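You operate a simulated robot arm through the tools that you are given. There is no shell and no other tool.

The job below is to be done with a simulated robot arm. You get a single attempt, and the scene is never put back.

## Task
Press the yellow and the green dowel home into the sleeves of their colours.
Fine: the third dowel stays where it is.

Only the result counts: the job must be done as asked and must still hold three seconds after the hand-in. Knocking over, shifting, dropping, spilling or breaking anything else fails it.

## Robot
A 6-joint arm with a two-finger parallel gripper, fixed in place. Base frame: the origin is on the floor under the middle of its stand, x ahead of it, y to its left, z up; the work surface is at about z = 0.8. Readings come in m, degrees, newtons and seconds.
With the tool pointing down near the work surface it reaches from about 0.28 to 0.64 m from the base axis. Its first joint turns from -115.0 to 115.0 degrees. Payload 3.43 kg.
The tool frame sits at the grasp point between the pads (the TCP): z along the fingers, y along the line on which they close. The tips reach 0.034 m beyond it. Largest opening 0.128 m; finger width 0.024, thickness 0.012; the body of the gripper, 0.048 by 0.13 m, starts 0.096 m behind the TCP.
Orientation is told as [roll, pitch, yaw] about the base's x, y, z axes, in that order, counted from this pose: with the fingers straight down and closing along the base's y, the tool's x points along the base's -x, its y along +y and its z along -z.

## Interface
- The arm moves only by the tool servo_tool. Its argument "moves" is a list of rows, each an object of numbers (a shift or turn left out is 0, a gripper value left out holds the last): "claw": the closure in counts, from 0 (fully open) to 255 (shut); "x", "y", "z": the shift along the tool's x, y, z in units of 40 mm (1.0 is 40 mm); "ax", "ay", "az": the turn, a rotation vector about the tool's x, y, z in units of 8 degrees (1.0 is 8 degrees). In form: [{"claw": .., "x": .., "y": .., "z": .., "ax": .., "ay": .., "az": ..}, ...]. A call has 1 to 20 rows; each row shifts and turns the commanded pose from where the row before left it, along the tool's axes as they then stand. A call with a number of a shift or a turn outside -1 to 1 is refused whole. Rows are played at 5 a second. More than 0.05 m and 8.6 degrees between two rows, or a gripper value outside its range, and nothing of the call is played. Where a pose cannot be reached the arm comes as near as it can. A force on the tool above 60 N (or 10 N above the force at the start of the call, whichever is more), or a blocked arm, ends the call early, and 0.2 s more pass. The fingers move at their own pace (about 0.153 m/s each) and stop on an object; they squeeze with about 43 N. The grip force told is the motor's: it shows also when the fingers shut on nothing. Time passes only in rows, and 0.2 s behind the last, so rows that do not move let the fingers close. It gives the time, the measured TCP pose, the force on the tool (base axes), the opening and the grip force at its end, in the units of the frame above (readings bear some noise), with the torque about the TCP (base axes, N m) and any sound that the robot's microphone picked up.
- Cameras (640 x 400 px; columns grow to the right, rows downward): "scene" is fixed at [0.2179, -0.65, 1.4077]; the picture's right is [0.89, -0.45, 0.00], its down [-0.30, -0.60, -0.74] and it looks along [0.34, 0.66, -0.67] (base axes); focal length 299 px, centre (320, 200). "wrist" rides on the gripper at [0.076, -0.011, -0.16] in the tool frame; the picture's right is [0.15, 0.99, 0.00], its down [-0.88, 0.13, -0.46] and it looks along [-0.45, 0.07, 0.89] (tool axes); focal length 234 px, centre (320, 200). There is no depth. A picture from a camera that has moved, and an enlarged one, comes with that camera's place and axes in the base frame and with its lens.
- grab_frame(camera): a new picture of that camera. It takes no simulated time.
- slide_trunk(by): slides the trunk up (or, below 0, down) by that many m; the arm rides with it, the base frame stays. It gives what a move gives, with no picture.
- inspect(camera, box): a new picture of the part [left, top, right, bottom] of that camera's present view, enlarged. It takes no simulated time.
- close_job(): hands the job in; it is judged then, once.

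Places have to be worked out from the pictures, the camera data and where the tool is seen. Open the gripper and draw the arm clear of the work before you hand the job in, unless the task says otherwise.

The tools are called after "Request:" by a JSON object that holds its "op" and its "data". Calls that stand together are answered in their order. servo_tool: Moves the arm, as the interface text tells. Its arguments: {"type":"object","properties":{"moves":{"type":"array"}},"required":["moves"]} The other tools are called the same way: slide_trunk (by) moves the trunk up or down; grab_frame (camera) takes a picture; inspect (camera, box) takes an enlarged picture of a part of a camera's view; close_job () hands the job in.

At the start:

```text
time: 0.0
tool_pos: [0.46, -0.1829, 1.155]
orientation: [0.0, 0.0, 0.1]
contact_force: [0.0, 0.0, -0.3]
ft_torque: [0.02, 0.0, -0.02]
width: 0.1279
gripper_force: 0.2
trunk travel left (down, up): [-0.9, 0.09]
```

scene: 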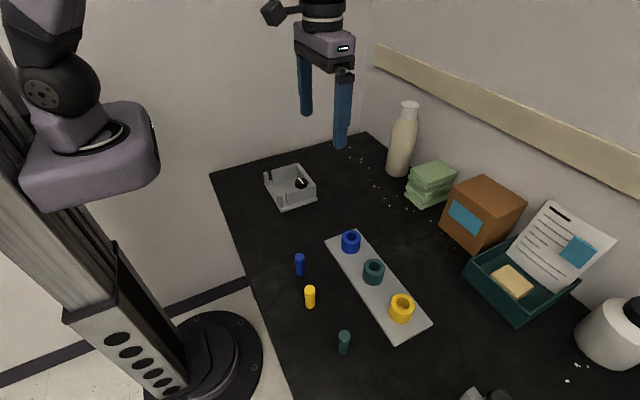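
wrist: 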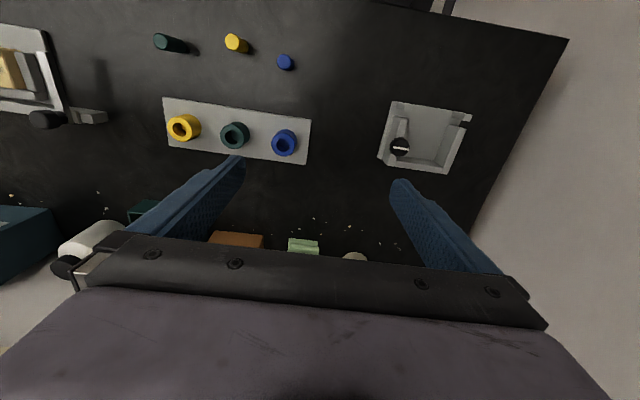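

The first pictures show three upright dowels in a row near the base side, and a plate with three sleeves (blue, green, yellow). I'll take enlarged pictures from both cameras to measure places before moving.

Request:
{"op": "inspect", "data": {"camera": "scene", "box": [270, 220, 440, 370]}}

Request:
{"op": "inspect", "data": {"camera": "wrist", "box": [140, 20, 320, 180]}}

```text
2.67 times, centred on (355, 295) of scene
camera zoom: at [0.2179, -0.65, 1.4077], right [0.89, -0.45, 0.0], down [-0.3, -0.6, -0.74], along [0.34, 0.66, -0.67], focal length 797 px, centre (227, -53)
```

zoom: 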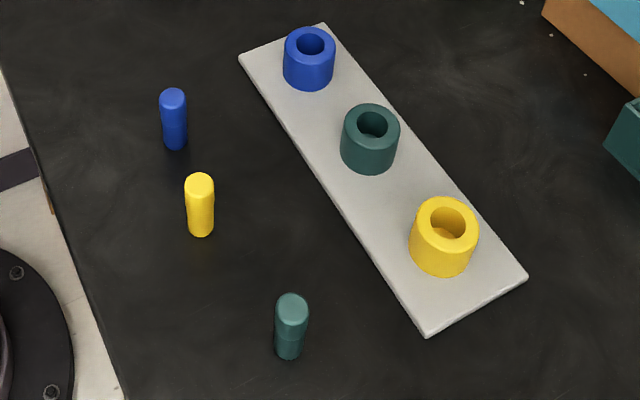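

```text
2.50 times, centred on (230, 100) of wrist
camera zoom: at [0.386, -0.1952, 1.3144], right [-0.15, 0.99, 0.0], down [0.88, 0.13, 0.46], along [0.45, 0.07, -0.89], focal length 585 px, centre (545, 450)
```

zoom: 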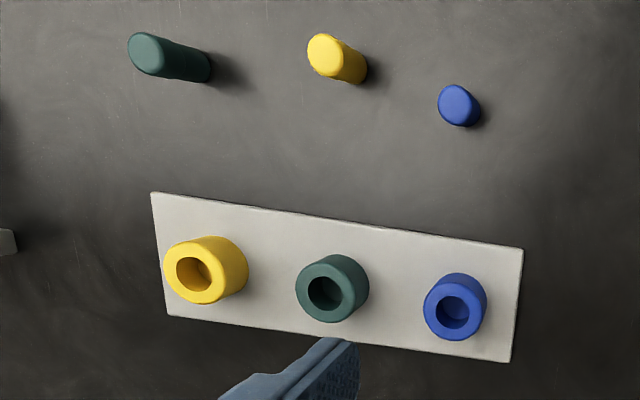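

Triangulating both views, I put the dowels (about 24 mm thick, 60 mm tall) near blue (0.368,-0.257), yellow (0.353,-0.344) and green (0.370,-0.460). The sleeve tops are at about z 0.845, green near (0.511,-0.351) and yellow near (0.513,-0.447). I'll move in free air to a hover above the green dowel for a closer look.

Request:
{"op": "servo_tool", "data": {"moves": [{"x": 0.32, "y": -0.77, "z": 0.43}, {"x": 0.32, "y": -0.77, "z": 0.43}, {"x": 0.32, "y": -0.77, "z": 0.43}, {"x": 0.32, "y": -0.77, "z": 0.43}, {"x": 0.32, "y": -0.77, "z": 0.43}, {"x": 0.32, "y": -0.77, "z": 0.43}, {"x": 0.32, "y": -0.77, "z": 0.43}, {"x": 0.0, "y": -0.77, "z": 0.43}, {"x": 0.0, "y": -0.77, "z": 0.43}, {}]}}

```text
time: 2.2
tool_pos: [0.3717, -0.4587, 0.9997]
orientation: [0.0, 0.0, 0.1]
contact_force: [0.2, 0.1, -0.4]
ft_torque: [-0.04, -0.02, 0.04]
width: 0.128
gripper_force: 0.0
trunk travel left (down, up): [-0.9, 0.09]
```

The tool arrived at (0.372,-0.459,1.000) over the green dowel. I'll take both pictures to refine the dowel and sleeve places.

Request:
{"op": "grab_frame", "data": {"camera": "wrist"}}

Request:
{"op": "grab_frame", "data": {"camera": "scene"}}

```text
taken
camera wrist: at [0.2958, -0.4703, 1.1596], right [-0.15, 0.99, 0.0], down [0.88, 0.13, 0.46], along [0.45, 0.07, -0.89], focal length 234 px, centre (320, 200)
```

wrist: 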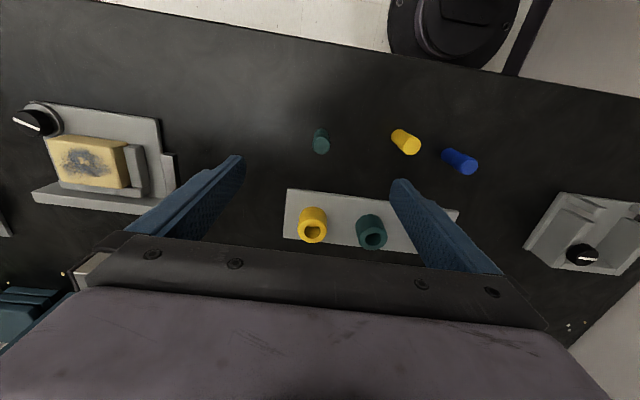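

```text
taken
```

scene: 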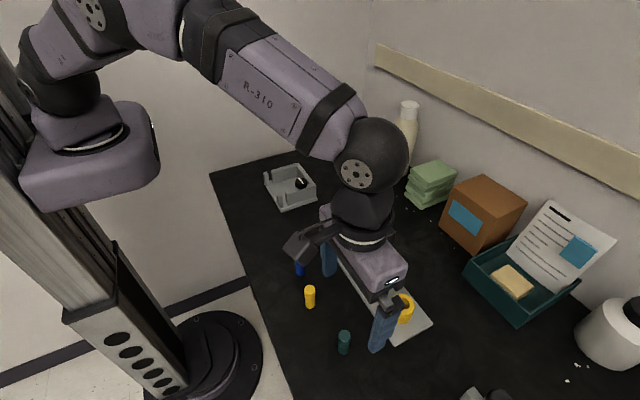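

The wrist view has the green dowel centred and both target sleeves in sight. I'll enlarge those parts to measure them.

Request:
{"op": "inspect", "data": {"camera": "wrist", "box": [290, 115, 354, 155]}}

Request:
{"op": "inspect", "data": {"camera": "wrist", "box": [280, 180, 408, 260]}}

Request:
{"op": "inspect", "data": {"camera": "scene", "box": [280, 260, 440, 360]}}

```text
10.00 times, centred on (322, 135) of wrist
camera zoom: at [0.2958, -0.4703, 1.1596], right [-0.15, 0.99, 0.0], down [0.88, 0.13, 0.46], along [0.45, 0.07, -0.89], focal length 2342 px, centre (300, 850)
```

zoom: 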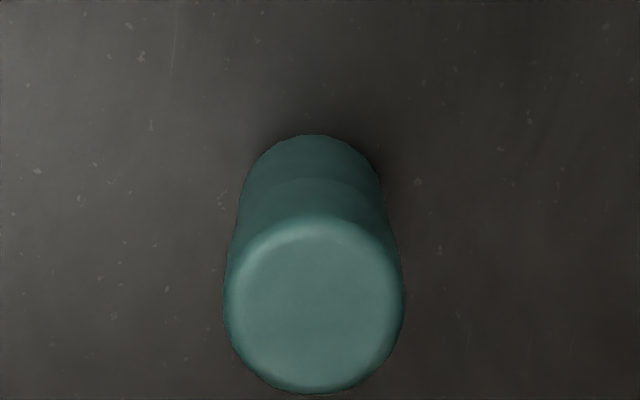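

```text
5.00 times, centred on (344, 220) of wrist
camera zoom: at [0.2958, -0.4703, 1.1596], right [-0.15, 0.99, 0.0], down [0.88, 0.13, 0.46], along [0.45, 0.07, -0.89], focal length 1171 px, centre (200, 100)
```

zoom: 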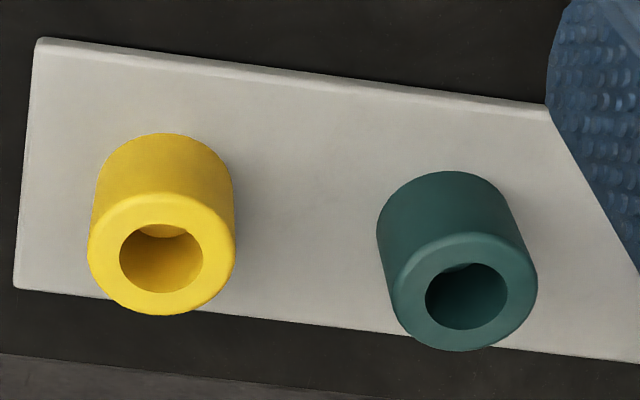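

```text
4.00 times, centred on (360, 310) of scene
camera zoom: at [0.2179, -0.65, 1.4077], right [0.89, -0.45, 0.0], down [-0.3, -0.6, -0.74], along [0.34, 0.66, -0.67], focal length 1195 px, centre (160, -240)
```

zoom: 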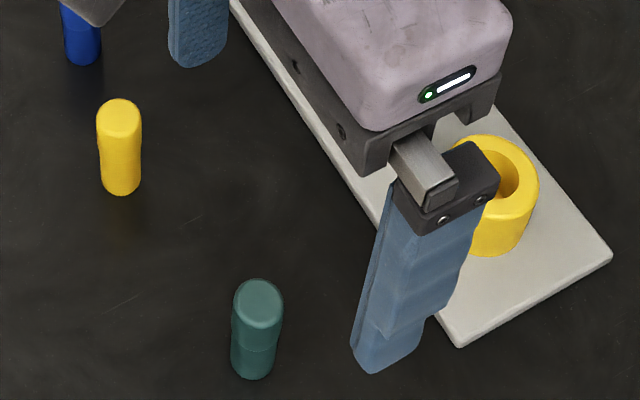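

The green dowel measures at about (0.369,-0.458), standing upright with its top at z 0.86. The holes are about 27 mm wide and the sleeves about 48 mm outside. I'll narrow the fingers to about 60 mm, correct x by about 2.5 mm and come down to z≈0.93 to check the alignment.

Request:
{"op": "servo_tool", "data": {"moves": [{"claw": 135, "x": 0.06}, {"z": 0.58}, {"z": 0.58}, {"z": 0.58}, {}]}}

Request:
{"op": "grab_frame", "data": {"camera": "wrist"}}

Request:
{"op": "inspect", "data": {"camera": "scene", "box": [290, 260, 418, 340]}}

```text
time: 3.4
tool_pos: [0.3672, -0.4589, 0.9301]
orientation: [0.0, 0.1, 0.0]
contact_force: [0.5, 0.1, 0.4]
ft_torque: [-0.04, -0.04, 0.04]
width: 0.0603
gripper_force: 0.0
trunk travel left (down, up): [-0.9, 0.09]
```

```text
taken
camera wrist: at [0.2917, -0.4707, 1.0902], right [-0.15, 0.99, 0.0], down [0.88, 0.13, 0.46], along [0.45, 0.07, -0.89], focal length 234 px, centre (320, 200)
```

wrist: 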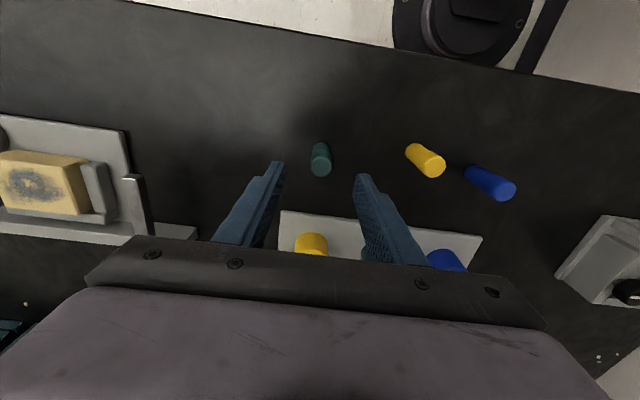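

```text
5.00 times, centred on (354, 300) of scene
camera zoom: at [0.2179, -0.65, 1.4077], right [0.89, -0.45, 0.0], down [-0.3, -0.6, -0.74], along [0.34, 0.66, -0.67], focal length 1494 px, centre (150, -300)
```

zoom: 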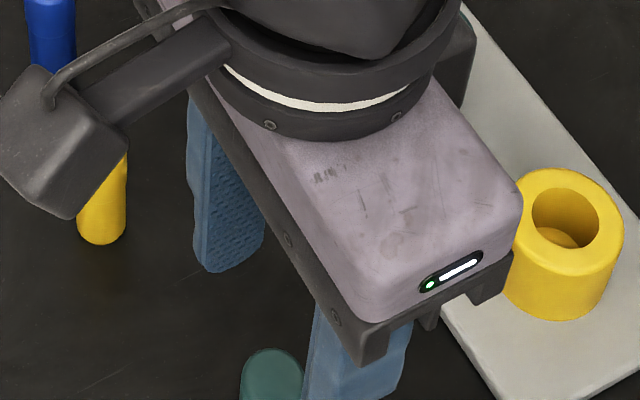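

The dowel is between the fingers in the picture. I'll enlarge it to check its offset from the finger line.

Request:
{"op": "inspect", "data": {"camera": "wrist", "box": [256, 130, 384, 210]}}

```text
5.00 times, centred on (320, 170) of wrist
camera zoom: at [0.2917, -0.4707, 1.0902], right [-0.15, 0.99, 0.0], down [0.88, 0.13, 0.46], along [0.45, 0.07, -0.89], focal length 1171 px, centre (320, 350)
```

zoom: 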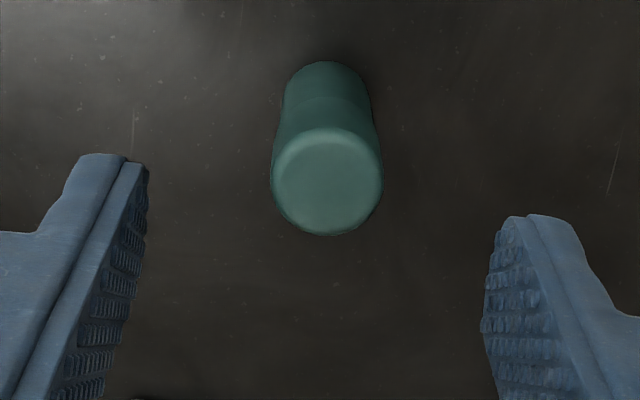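

The dowel appears about 2 mm off the finger line toward +x and +y. I'll correct that, lower to z≈0.876 so the tips take only the top 18 mm, and narrow the fingers in steps to about 32 mm before gripping.

Request:
{"op": "servo_tool", "data": {"moves": [{"x": -0.05, "y": 0.05}, {"z": 0.45}, {"z": 0.45}, {"z": 0.45}, {"claw": 160}, {"claw": 185}, {}]}}

Request:
{"op": "inspect", "data": {"camera": "wrist", "box": [256, 150, 384, 230]}}

Request:
{"op": "inspect", "data": {"camera": "scene", "box": [290, 280, 418, 360]}}

```text
time: 5.0
tool_pos: [0.3707, -0.4577, 0.8765]
orientation: [0.0, 0.1, 0.1]
contact_force: [-0.4, -0.2, 0.1]
ft_torque: [-0.03, -0.01, 0.0]
width: 0.035
gripper_force: 0.1
trunk travel left (down, up): [-0.9, 0.09]
```

```text
5.00 times, centred on (320, 190) of wrist
camera zoom: at [0.2958, -0.4699, 1.0366], right [-0.15, 0.99, 0.0], down [0.88, 0.13, 0.46], along [0.45, 0.07, -0.89], focal length 1171 px, centre (320, 250)
```

zoom: 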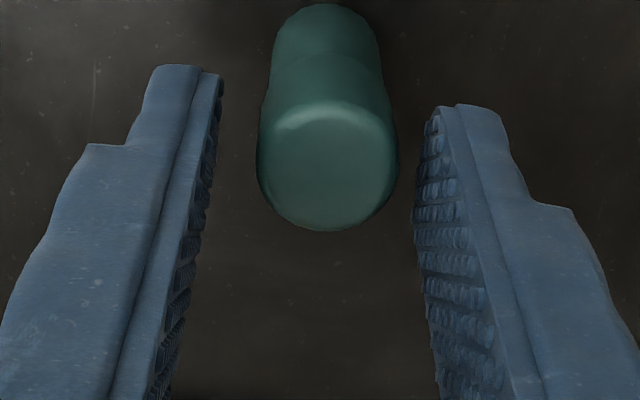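

```text
5.00 times, centred on (354, 320) of scene
camera zoom: at [0.2179, -0.65, 1.4077], right [0.89, -0.45, 0.0], down [-0.3, -0.6, -0.74], along [0.34, 0.66, -0.67], focal length 1494 px, centre (150, -400)
```

zoom: 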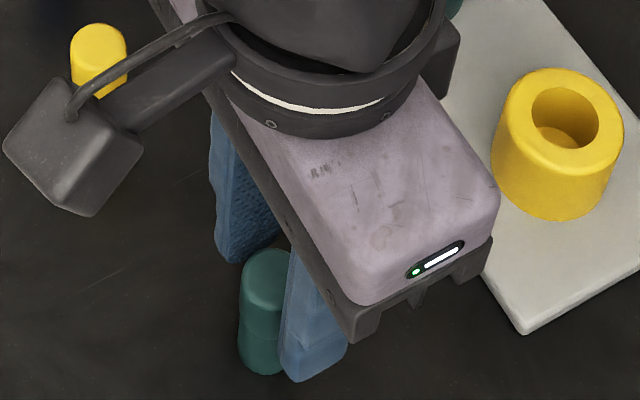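

The dowel sits between the fingers, about 1.4 mm toward the base and 1.3 mm toward +y of the grip centre. I'll trim both and look again before closing.

Request:
{"op": "servo_tool", "data": {"moves": [{"x": 0.03, "y": 0.03}, {}]}}

Request:
{"op": "inspect", "data": {"camera": "wrist", "box": [256, 150, 384, 230]}}

```text
time: 5.6
tool_pos: [0.3693, -0.4565, 0.8761]
orientation: [0.1, 0.0, 0.1]
contact_force: [-1.0, 0.0, 0.2]
ft_torque: [0.04, -0.05, 0.05]
width: 0.0353
gripper_force: 0.0
trunk travel left (down, up): [-0.9, 0.09]
```

```text
5.00 times, centred on (320, 190) of wrist
camera zoom: at [0.2942, -0.4691, 1.0364], right [-0.15, 0.99, 0.0], down [0.88, 0.13, 0.46], along [0.45, 0.07, -0.89], focal length 1171 px, centre (320, 250)
```

zoom: 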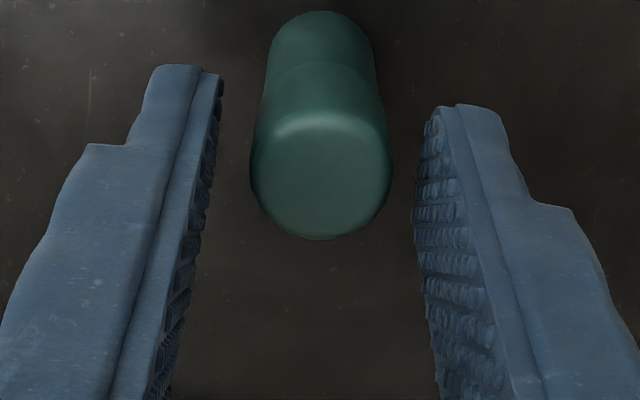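

The dowel now sits on the grip centre to within about 1 mm. I'll close in steps, let the fingers settle and read the grip.

Request:
{"op": "servo_tool", "data": {"moves": [{"claw": 195}, {"claw": 203}, {"claw": 210}, {"claw": 255}, {}, {}]}}

Request:
{"op": "inspect", "data": {"camera": "wrist", "box": [256, 150, 384, 230]}}

```text
time: 7.0
tool_pos: [0.3708, -0.4576, 0.876]
orientation: [0.0, 0.0, 0.1]
contact_force: [-0.2, -0.1, 0.1]
ft_torque: [0.0, -0.01, -0.01]
width: 0.0216
gripper_force: 42.6
trunk travel left (down, up): [-0.9, 0.09]
```

```text
5.00 times, centred on (320, 190) of wrist
camera zoom: at [0.2942, -0.469, 1.0364], right [-0.15, 0.99, 0.0], down [0.88, 0.13, 0.46], along [0.45, 0.07, -0.89], focal length 1171 px, centre (320, 250)
```

zoom: 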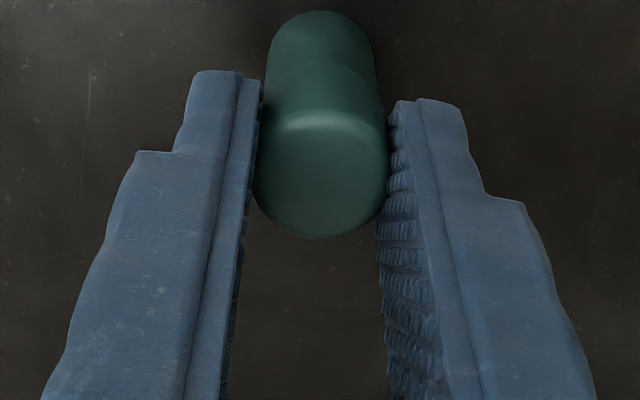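

The grip holds (width 21.6 mm, 42.6 N). I'll lift straight up by about 0.10 m and check the dowel in the hand.

Request:
{"op": "servo_tool", "data": {"moves": [{"z": -0.3}, {"z": -0.8}, {"z": -0.8}, {"z": -0.6}, {}]}}

Request:
{"op": "grab_frame", "data": {"camera": "scene"}}

Request:
{"op": "inspect", "data": {"camera": "wrist", "box": [256, 150, 384, 230]}}

```text
time: 8.2
tool_pos: [0.3718, -0.4561, 0.9776]
orientation: [0.0, 0.1, 0.1]
contact_force: [0.5, 0.7, -1.7]
ft_torque: [0.03, 0.03, -0.02]
width: 0.022
gripper_force: 43.3
trunk travel left (down, up): [-0.9, 0.09]
```

```text
taken
```

scene: 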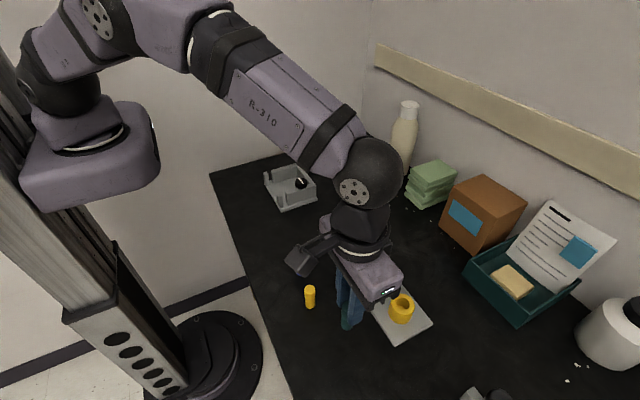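

```text
5.00 times, centred on (320, 190) of wrist
camera zoom: at [0.2964, -0.4683, 1.1371], right [-0.15, 0.99, 0.0], down [0.88, 0.13, 0.45], along [0.45, 0.07, -0.89], focal length 1171 px, centre (320, 250)
```

zoom: 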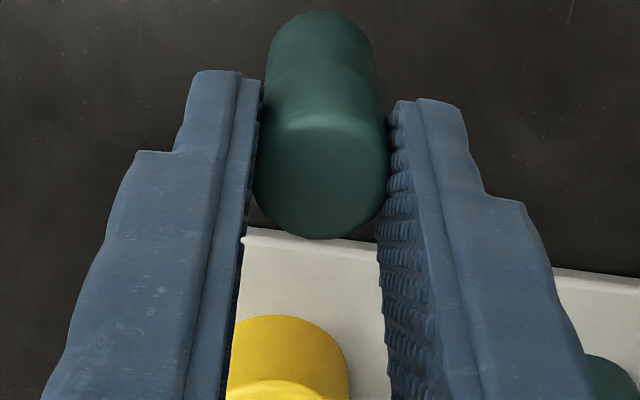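

The dowel is held straight and centred in the hand, with its bottom about 76 mm below the TCP. I'll carry it at this height to above the green sleeve near (0.5125,-0.350) and look.

Request:
{"op": "servo_tool", "data": {"moves": [{"x": -0.35, "y": 0.27}, {"x": -0.7, "y": 0.54}, {"x": -0.7, "y": 0.54}, {"x": -0.7, "y": 0.54}, {"x": -0.7, "y": 0.54}, {"x": -0.35, "y": 0.26}, {}, {}]}}

Request:
{"op": "grab_frame", "data": {"camera": "wrist"}}

Request:
{"op": "grab_frame", "data": {"camera": "scene"}}

```text
time: 10.0
tool_pos: [0.5098, -0.3491, 0.9748]
orientation: [0.0, 0.1, 0.1]
contact_force: [-0.2, 0.3, -1.1]
ft_torque: [0.02, 0.01, -0.02]
width: 0.0215
gripper_force: 43.4
trunk travel left (down, up): [-0.9, 0.09]
```

```text
taken
camera wrist: at [0.4352, -0.3615, 1.1346], right [-0.15, 0.99, 0.0], down [0.88, 0.13, 0.45], along [0.45, 0.07, -0.89], focal length 234 px, centre (320, 200)
```

wrist: 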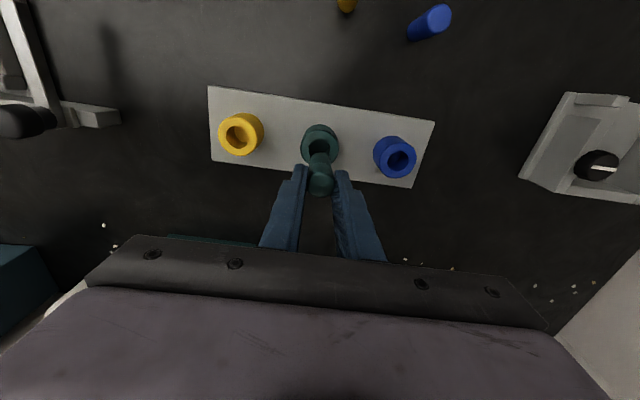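

```text
taken
```

scene: 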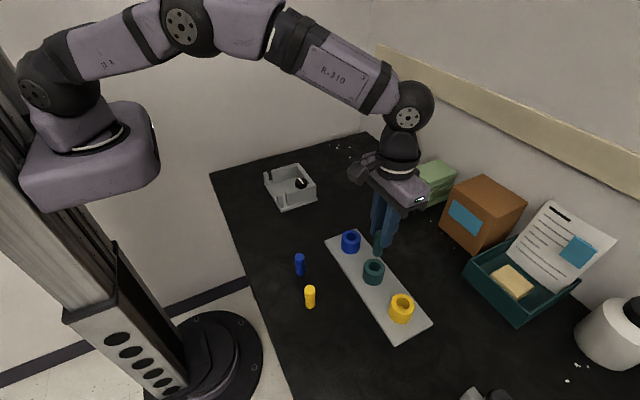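

Reached (0.511,-0.350,0.975) with the dowel just above the green sleeve. I'll enlarge both views to measure the lateral error.

Request:
{"op": "inspect", "data": {"camera": "wrist", "box": [272, 115, 368, 175]}}

Request:
{"op": "inspect", "data": {"camera": "wrist", "box": [272, 145, 368, 205]}}

Request:
{"op": "inspect", "data": {"camera": "scene", "box": [326, 220, 422, 280]}}

```text
6.67 times, centred on (320, 145) of wrist
camera zoom: at [0.4352, -0.3615, 1.1346], right [-0.15, 0.99, 0.0], down [0.88, 0.13, 0.45], along [0.45, 0.07, -0.89], focal length 1561 px, centre (320, 567)
```

zoom: 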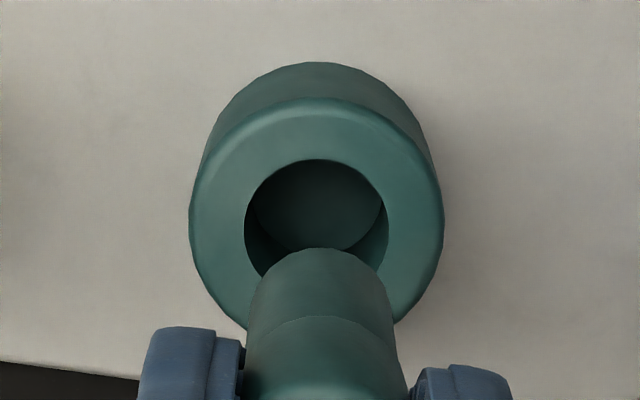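

```text
6.67 times, centred on (320, 175) of wrist
camera zoom: at [0.4352, -0.3615, 1.1346], right [-0.15, 0.99, 0.0], down [0.88, 0.13, 0.45], along [0.45, 0.07, -0.89], focal length 1561 px, centre (320, 367)
```

zoom: 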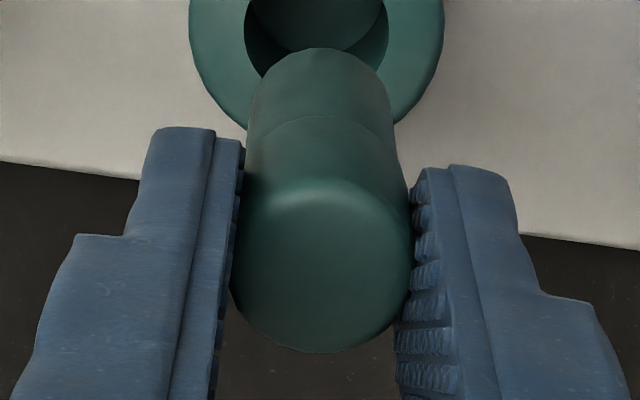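

```text
6.67 times, centred on (374, 250) of scene
camera zoom: at [0.2179, -0.65, 1.4077], right [0.89, -0.45, 0.0], down [-0.3, -0.6, -0.74], along [0.34, 0.66, -0.67], focal length 1992 px, centre (-40, -133)
```

zoom: 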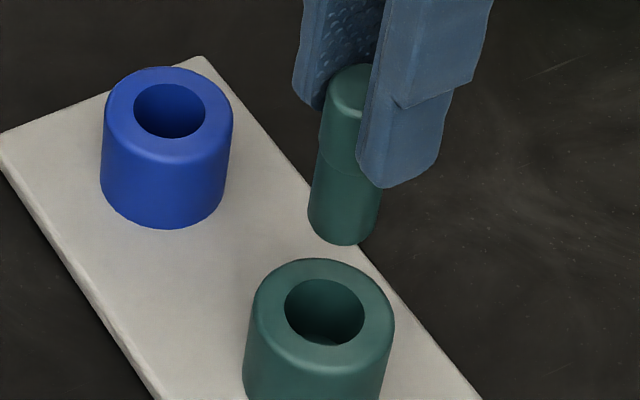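

By both views the hole centre is within about 1 mm of the dowel axis (hole slightly toward +x), and the bore is about 27 mm against a dowel of about 22 mm. I'll trim x by 0.8 mm and lower 45 mm to just above the sleeve mouth.

Request:
{"op": "servo_tool", "data": {"moves": [{"x": -0.02, "z": 0.28}, {"z": 0.28}, {"z": 0.28}, {"z": 0.28}, {}]}}

Request:
{"op": "inspect", "data": {"camera": "wrist", "box": [272, 135, 368, 195]}}

Request:
{"op": "inspect", "data": {"camera": "scene", "box": [326, 230, 422, 290]}}

```text
time: 11.2
tool_pos: [0.5108, -0.3489, 0.9314]
orientation: [-0.1, 0.1, 0.2]
contact_force: [-0.4, -0.4, -0.8]
ft_torque: [0.01, 0.02, -0.03]
width: 0.0216
gripper_force: 43.4
trunk travel left (down, up): [-0.9, 0.09]
```

```text
6.67 times, centred on (320, 165) of wrist
camera zoom: at [0.4346, -0.3609, 1.0914], right [-0.15, 0.99, 0.0], down [0.88, 0.13, 0.46], along [0.45, 0.07, -0.89], focal length 1561 px, centre (320, 433)
```

zoom: 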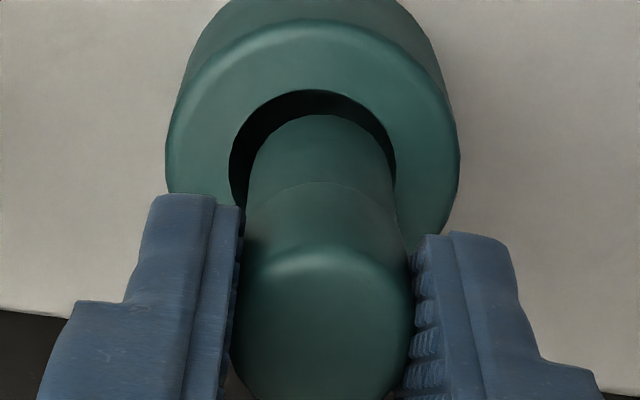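

```text
6.67 times, centred on (374, 260) of scene
camera zoom: at [0.2179, -0.65, 1.4077], right [0.89, -0.45, 0.0], down [-0.3, -0.6, -0.74], along [0.34, 0.66, -0.67], focal length 1992 px, centre (-40, -200)
```

zoom: 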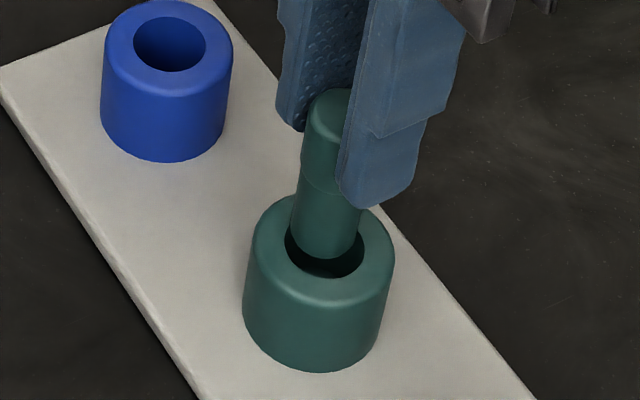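

The dowel bottom is about 10 mm above the mouth, and the hole is about 1.4 mm further in +x and 1.1 mm toward -y. I'll correct that and lower 20 mm into the mouth, watching the force.

Request:
{"op": "servo_tool", "data": {"moves": [{"x": -0.04, "y": -0.03}, {}, {"z": 0.17}, {"z": 0.17}, {"z": 0.17}, {}]}}

Request:
{"op": "inspect", "data": {"camera": "wrist", "box": [272, 135, 368, 195]}}

Request:
{"op": "inspect", "data": {"camera": "scene", "box": [326, 230, 422, 290]}}

```text
time: 12.6
tool_pos: [0.5124, -0.3508, 0.912]
orientation: [0.0, 0.0, 0.0]
contact_force: [-0.3, 0.3, -1.9]
ft_torque: [-0.03, 0.01, 0.03]
width: 0.0213
gripper_force: 43.3
trunk travel left (down, up): [-0.9, 0.09]
```

```text
6.67 times, centred on (320, 165) of wrist
camera zoom: at [0.4369, -0.3635, 1.071], right [-0.15, 0.99, 0.0], down [0.88, 0.13, 0.46], along [0.45, 0.07, -0.89], focal length 1561 px, centre (320, 433)
```

zoom: 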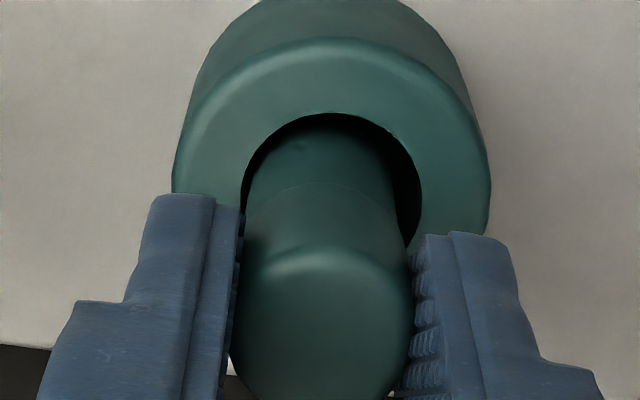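

```text
6.67 times, centred on (374, 260) of scene
camera zoom: at [0.2179, -0.65, 1.4077], right [0.89, -0.45, 0.0], down [-0.3, -0.6, -0.74], along [0.34, 0.66, -0.67], focal length 1992 px, centre (-40, -200)
```

zoom: 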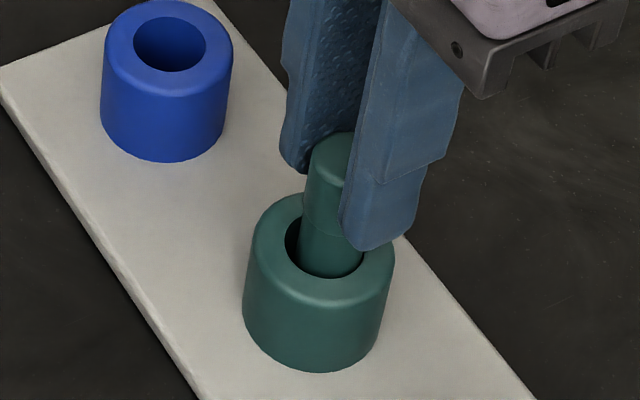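

The dowel is about 10 mm inside the mouth without contact, roughly 1.6 mm too far toward -y and 0.9 mm too far in +x. I'll trim and lower another 18 mm, watching the force.

Request:
{"op": "servo_tool", "data": {"moves": [{"x": 0.015, "y": 0.035}, {}, {"z": 0.15}, {"z": 0.15}, {"z": 0.15}, {}]}}

Request:
{"op": "inspect", "data": {"camera": "wrist", "box": [272, 135, 368, 195]}}

Request:
{"op": "inspect", "data": {"camera": "scene", "box": [326, 230, 422, 290]}}

```text
time: 14.0
tool_pos: [0.5119, -0.3492, 0.8944]
orientation: [-0.2, -0.2, 0.1]
contact_force: [-2.5, -1.4, 9.9]
ft_torque: [-0.03, 0.11, 0.02]
width: 0.0214
gripper_force: 43.0
trunk travel left (down, up): [-0.9, 0.09]
```

```text
6.67 times, centred on (320, 165) of wrist
camera zoom: at [0.4351, -0.3616, 1.0542], right [-0.15, 0.99, 0.0], down [0.88, 0.13, 0.46], along [0.45, 0.07, -0.89], focal length 1561 px, centre (320, 433)
```

zoom: 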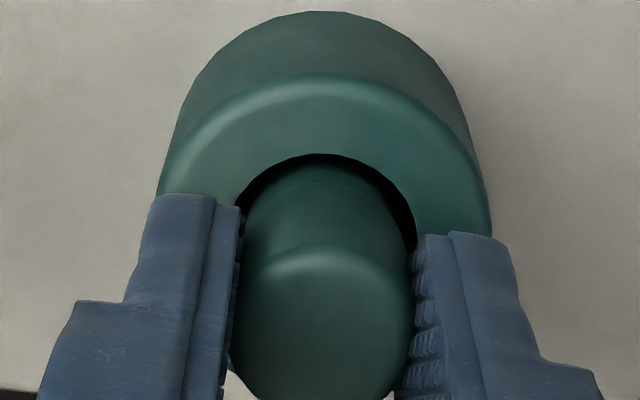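

```text
6.67 times, centred on (374, 260) of scene
camera zoom: at [0.2179, -0.65, 1.4077], right [0.89, -0.45, 0.0], down [-0.3, -0.6, -0.74], along [0.34, 0.66, -0.67], focal length 1992 px, centre (-40, -200)
```

zoom: 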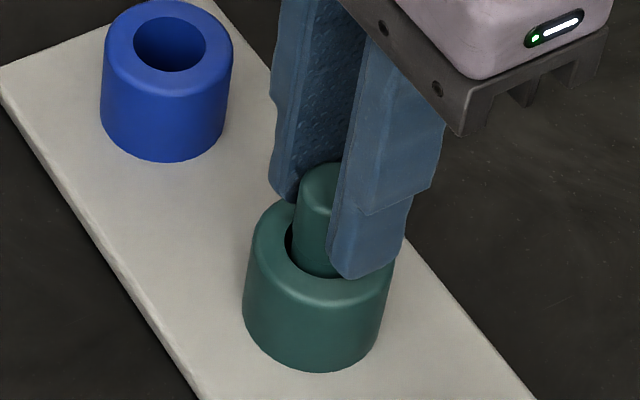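

Light contact (about 10 N up, 2.5 N sideways) shows the dowel about 27 mm into the bore and starting to meet resistance. I'll press 6 mm further in small steps and watch the force.

Request:
{"op": "servo_tool", "data": {"moves": [{"z": 0.05}, {"z": 0.05}, {"z": 0.05}, {}]}}

Request:
{"op": "inspect", "data": {"camera": "wrist", "box": [272, 135, 368, 195]}}

Request:
{"op": "inspect", "data": {"camera": "scene", "box": [326, 230, 422, 290]}}

```text
time: 15.0
tool_pos: [0.5105, -0.3488, 0.8952]
orientation: [-0.4, -0.6, 0.1]
contact_force: [-4.2, 1.8, 41.2]
ft_torque: [0.23, 0.54, 0.0]
width: 0.0216
gripper_force: 43.1
trunk travel left (down, up): [-0.9, 0.09]
```

```text
6.67 times, centred on (320, 165) of wrist
camera zoom: at [0.4335, -0.3607, 1.0534], right [-0.15, 0.99, -0.01], down [0.88, 0.14, 0.46], along [0.46, 0.06, -0.89], focal length 1561 px, centre (320, 433)
```

zoom: 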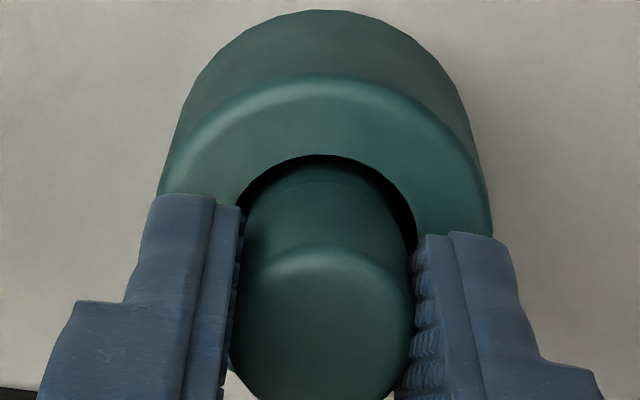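

```text
6.67 times, centred on (374, 260) of scene
camera zoom: at [0.2179, -0.65, 1.4077], right [0.89, -0.45, 0.0], down [-0.3, -0.6, -0.74], along [0.34, 0.66, -0.67], focal length 1992 px, centre (-40, -200)
```

zoom: 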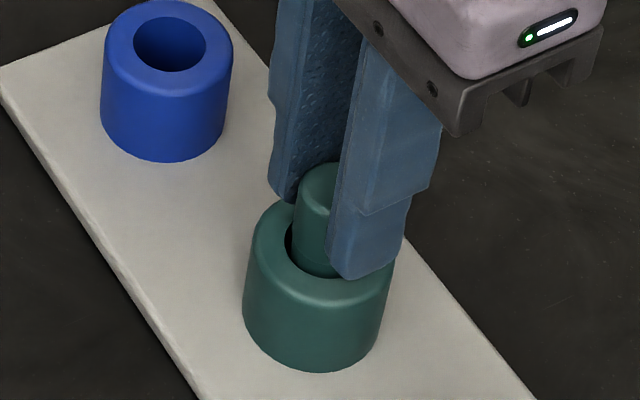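

At 41 N the dowel stopped with its bottom near z 0.818, so it may already be on the bore's floor or on a step. I'll look closely into the empty yellow and blue bores to judge their depth before pressing on.

Request:
{"op": "inspect", "data": {"camera": "scene", "box": [378, 285, 426, 315]}}

Request:
{"op": "inspect", "data": {"camera": "scene", "box": [328, 222, 376, 252]}}

Request:
{"op": "grab_frame", "data": {"camera": "wrist"}}

Request:
{"op": "inspect", "data": {"camera": "scene", "box": [349, 245, 397, 275]}}

```text
13.33 times, centred on (402, 300) of scene
camera zoom: at [0.2179, -0.65, 1.4077], right [0.89, -0.45, 0.0], down [-0.3, -0.6, -0.74], along [0.34, 0.66, -0.67], focal length 3984 px, centre (-773, -1133)
```

zoom: 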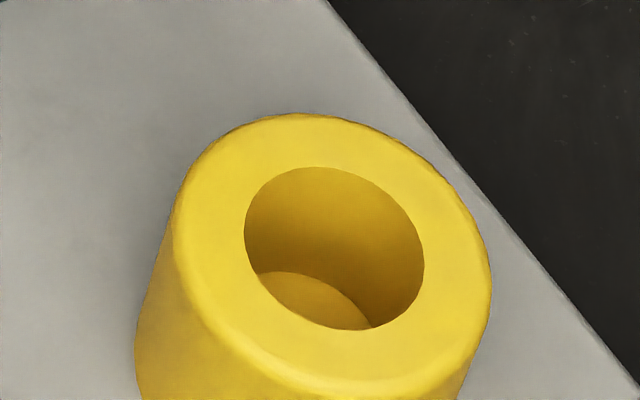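

```text
13.33 times, centred on (352, 237) of scene
camera zoom: at [0.2179, -0.65, 1.4077], right [0.89, -0.45, 0.0], down [-0.3, -0.6, -0.74], along [0.34, 0.66, -0.67], focal length 3984 px, centre (-107, -293)
```

zoom: 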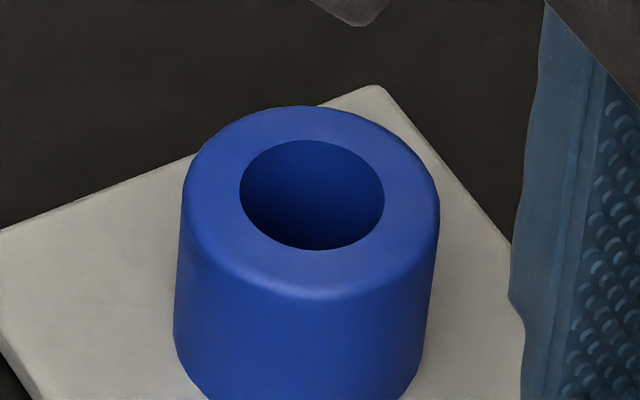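

```text
taken
camera wrist: at [0.4335, -0.3607, 1.0534], right [-0.15, 0.99, -0.01], down [0.88, 0.14, 0.46], along [0.46, 0.06, -0.89], focal length 234 px, centre (320, 200)
```

wrist: 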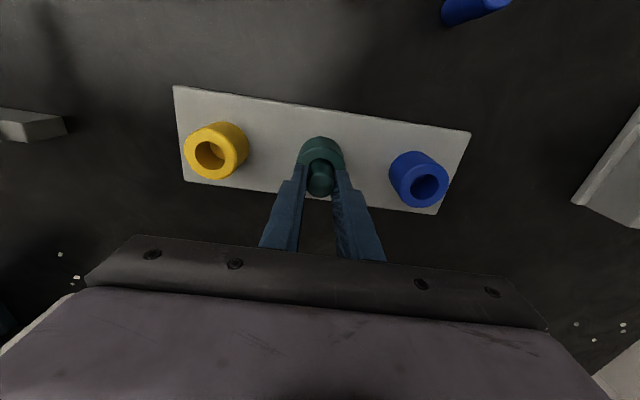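

```text
13.33 times, centred on (373, 260) of scene
camera zoom: at [0.2179, -0.65, 1.4077], right [0.89, -0.45, 0.0], down [-0.3, -0.6, -0.74], along [0.34, 0.66, -0.67], focal length 3984 px, centre (-387, -600)
```

zoom: 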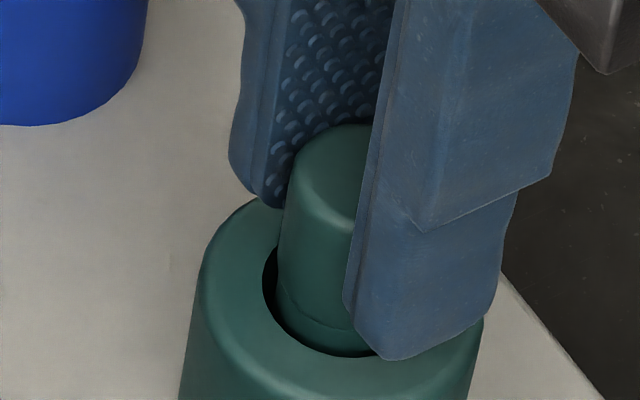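

The empty yellow bore measures about 32 mm deep, while the green dowel stopped at roughly 28 mm by my numbers. I'll take the load off with a 4 mm back-off of the command, then measure sleeve height and dowel protrusion more closely.

Request:
{"op": "servo_tool", "data": {"moves": [{"z": -0.1}, {}]}}

Request:
{"op": "inspect", "data": {"camera": "scene", "box": [370, 285, 434, 325]}}

Request:
{"op": "inspect", "data": {"camera": "scene", "box": [286, 278, 334, 308]}}

Request:
{"op": "inspect", "data": {"camera": "scene", "box": [346, 250, 410, 290]}}

Request:
{"op": "inspect", "data": {"camera": "wrist", "box": [288, 140, 352, 180]}}

```text
time: 15.6
tool_pos: [0.5092, -0.3496, 0.8942]
orientation: [-0.3, -0.4, 0.1]
contact_force: [0.4, -0.3, 26.9]
ft_torque: [-0.01, 0.06, -0.03]
width: 0.0216
gripper_force: 43.2
trunk travel left (down, up): [-0.9, 0.09]
```

```text
10.00 times, centred on (402, 305) of scene
camera zoom: at [0.2179, -0.65, 1.4077], right [0.89, -0.45, 0.0], down [-0.3, -0.6, -0.74], along [0.34, 0.66, -0.67], focal length 2988 px, centre (-500, -850)
```

zoom: 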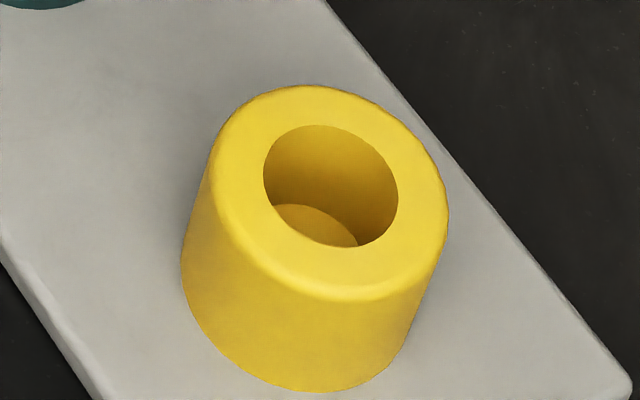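

```text
13.33 times, centred on (310, 293) of scene
camera zoom: at [0.2179, -0.65, 1.4077], right [0.89, -0.45, 0.0], down [-0.3, -0.6, -0.74], along [0.34, 0.66, -0.67], focal length 3984 px, centre (453, -1040)
```

zoom: 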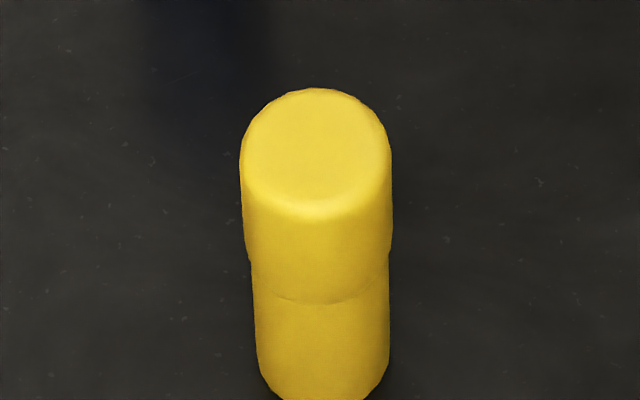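

```text
10.00 times, centred on (378, 270) of scene
camera zoom: at [0.2179, -0.65, 1.4077], right [0.89, -0.45, 0.0], down [-0.3, -0.6, -0.74], along [0.34, 0.66, -0.67], focal length 2988 px, centre (-260, -500)
```

zoom: 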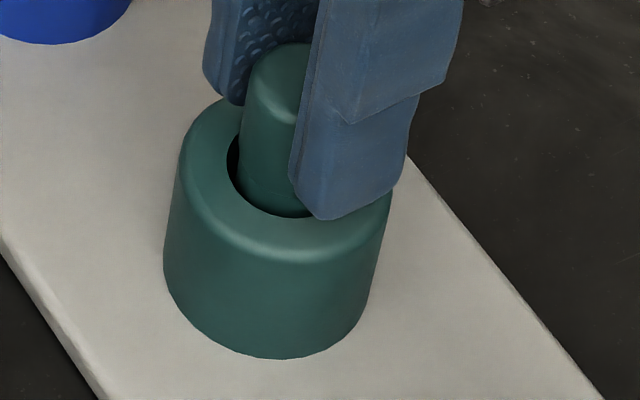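

```text
10.00 times, centred on (320, 160) of wrist
camera zoom: at [0.4345, -0.3612, 1.0536], right [-0.15, 0.99, -0.01], down [0.88, 0.13, 0.46], along [0.46, 0.06, -0.89], focal length 2342 px, centre (320, 600)
```

zoom: 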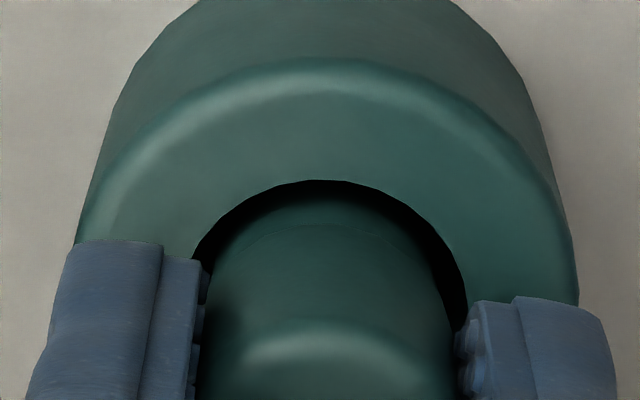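

The load relaxed to 27 N, and the dowel and gripper did not move. Whether this is the bore's floor depends on the plate thickness, so I'll zoom in on the plate's edge and corners.

Request:
{"op": "inspect", "data": {"camera": "scene", "box": [376, 325, 424, 355]}}

Request:
{"op": "inspect", "data": {"camera": "scene", "box": [316, 225, 364, 255]}}

Request:
{"op": "inspect", "data": {"camera": "wrist", "box": [160, 80, 256, 140]}}

```text
13.33 times, centred on (400, 340) of scene
camera zoom: at [0.2179, -0.65, 1.4077], right [0.89, -0.45, 0.0], down [-0.3, -0.6, -0.74], along [0.34, 0.66, -0.67], focal length 3984 px, centre (-747, -1667)
```

zoom: 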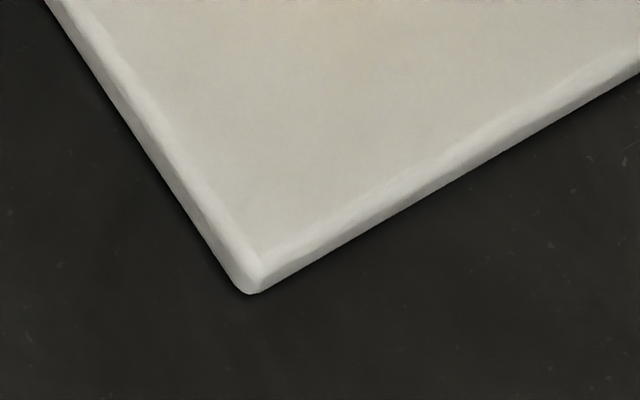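

```text
13.33 times, centred on (340, 240) of scene
camera zoom: at [0.2179, -0.65, 1.4077], right [0.89, -0.45, 0.0], down [-0.3, -0.6, -0.74], along [0.34, 0.66, -0.67], focal length 3984 px, centre (53, -333)
```

zoom: 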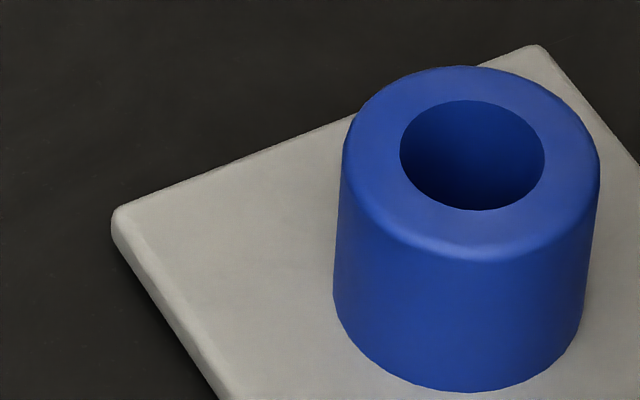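

```text
6.67 times, centred on (208, 110) of wrist
camera zoom: at [0.4345, -0.3612, 1.0536], right [-0.15, 0.99, -0.01], down [0.88, 0.13, 0.46], along [0.46, 0.06, -0.89], focal length 1561 px, centre (1067, 800)
```

zoom: 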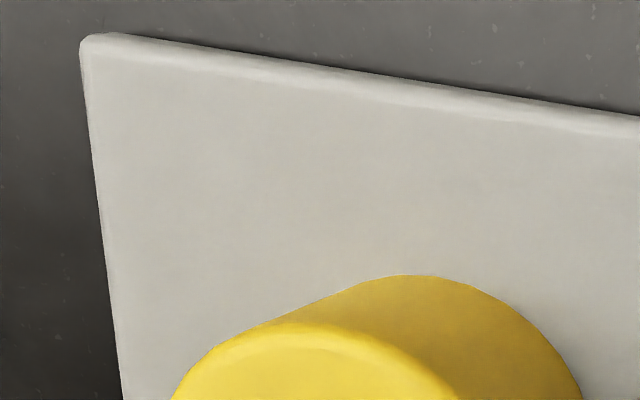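

By both methods the dowel is about 28 mm into a bore that looks about 32 mm deep, so a last few millimetres may need more force. I'll press in small steps toward 55 N and see whether the TCP goes lower.

Request:
{"op": "servo_tool", "data": {"moves": [{"z": 0.05}, {"z": 0.05}, {"z": 0.04}, {"z": 0.04}, {}, {}]}}

Request:
{"op": "inspect", "data": {"camera": "wrist", "box": [272, 135, 368, 195]}}

Request:
{"op": "inspect", "data": {"camera": "scene", "box": [346, 250, 410, 290]}}

```text
time: 17.0
tool_pos: [0.511, -0.3498, 0.8935]
orientation: [-0.5, -0.7, 0.1]
contact_force: [-6.1, 1.7, 44.4]
ft_torque: [0.21, 0.45, 0.0]
width: 0.0217
gripper_force: 43.0
trunk travel left (down, up): [-0.9, 0.09]
```

```text
6.67 times, centred on (320, 165) of wrist
camera zoom: at [0.434, -0.3604, 1.0521], right [-0.15, 0.99, -0.01], down [0.87, 0.14, 0.47], along [0.46, 0.06, -0.89], focal length 1561 px, centre (320, 433)
```

zoom: 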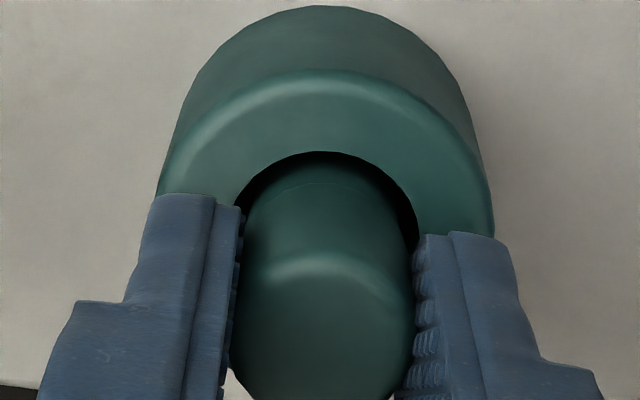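

```text
10.00 times, centred on (378, 270) of scene
camera zoom: at [0.2179, -0.65, 1.4077], right [0.89, -0.45, 0.0], down [-0.3, -0.6, -0.74], along [0.34, 0.66, -0.67], focal length 2988 px, centre (-260, -500)
```

zoom: 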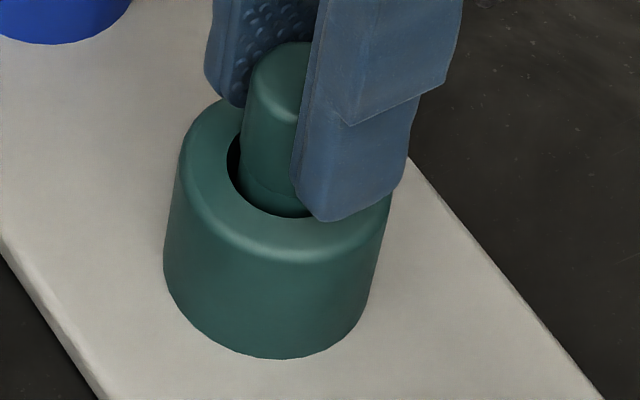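

At about 44 N the TCP only dropped about 1 mm, and the dowel's top seems to have shifted in the fingers. I'll compare the same enlarged view as before to see whether it slipped or advanced.

Request:
{"op": "inspect", "data": {"camera": "wrist", "box": [288, 140, 352, 180]}}

Request:
{"op": "inspect", "data": {"camera": "scene", "box": [356, 250, 388, 270]}}

```text
10.00 times, centred on (320, 160) of wrist
camera zoom: at [0.434, -0.3604, 1.0521], right [-0.15, 0.99, -0.01], down [0.87, 0.14, 0.47], along [0.46, 0.06, -0.89], focal length 2342 px, centre (320, 600)
```

zoom: 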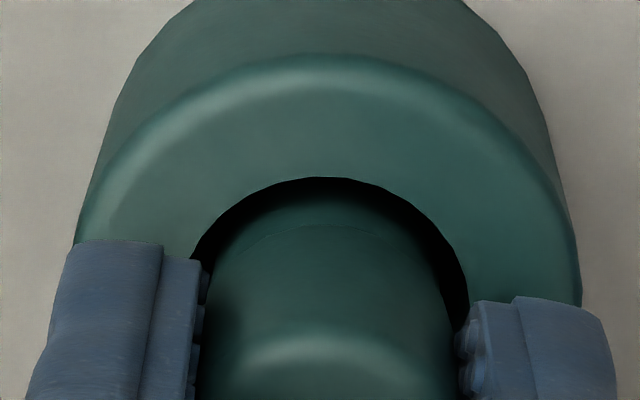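

```text
16.00 times, centred on (372, 260) of scene
camera zoom: at [0.2179, -0.65, 1.4077], right [0.89, -0.45, 0.0], down [-0.3, -0.6, -0.74], along [0.34, 0.66, -0.67], focal length 4781 px, centre (-512, -760)
```

zoom: 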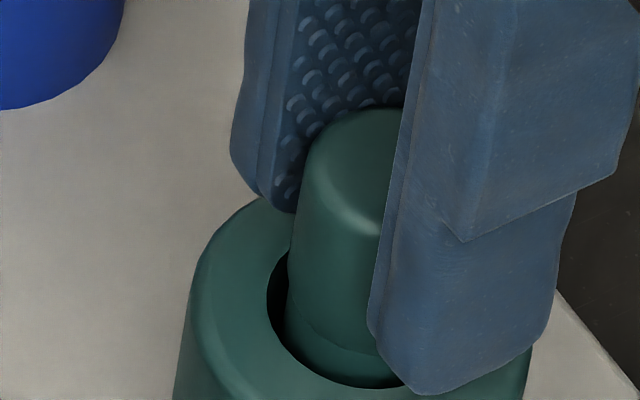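

The dowel's shoulder line is still several mm above the sleeve mouth and the grip starts to slip near 45 N. The balanced torque says the resistance is even all round, so this is a press fit, not a snag. I'll unload, release the dowel and rise, then press it from above with closed fingers.

Request:
{"op": "servo_tool", "data": {"moves": [{"z": -0.1}, {"z": -0.1}, {}, {"claw": 200}, {"claw": 170}, {}]}}

Request:
{"op": "inspect", "data": {"camera": "wrist", "box": [272, 135, 368, 195]}}

Request:
{"op": "inspect", "data": {"camera": "scene", "box": [346, 250, 410, 290]}}

```text
time: 18.4
tool_pos: [0.5113, -0.3482, 0.8912]
orientation: [0.0, 0.1, 0.0]
contact_force: [-0.2, 0.2, 0.9]
ft_torque: [0.02, 0.04, -0.02]
width: 0.0427
gripper_force: 0.1
trunk travel left (down, up): [-0.9, 0.09]
```

```text
6.67 times, centred on (320, 165) of wrist
camera zoom: at [0.4365, -0.3611, 1.0516], right [-0.15, 0.99, 0.0], down [0.88, 0.13, 0.45], along [0.45, 0.07, -0.89], focal length 1561 px, centre (320, 433)
```

zoom: 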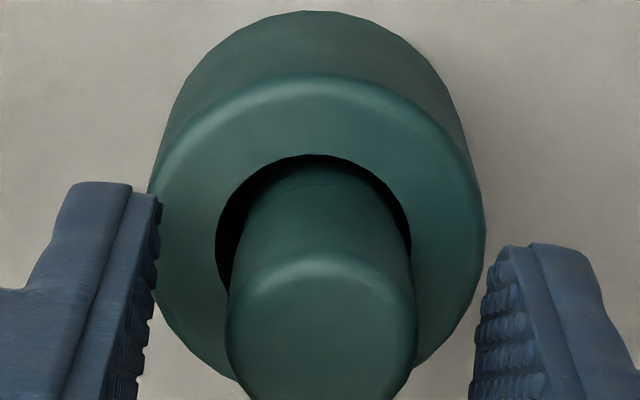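

```text
10.00 times, centred on (378, 270) of scene
camera zoom: at [0.2179, -0.65, 1.4077], right [0.89, -0.45, 0.0], down [-0.3, -0.6, -0.74], along [0.34, 0.66, -0.67], focal length 2988 px, centre (-260, -500)
```

zoom: 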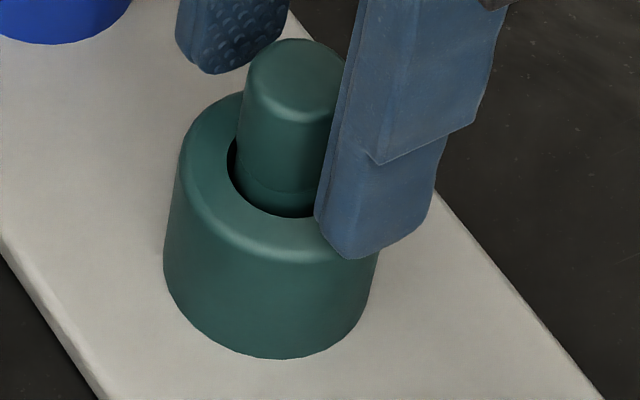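

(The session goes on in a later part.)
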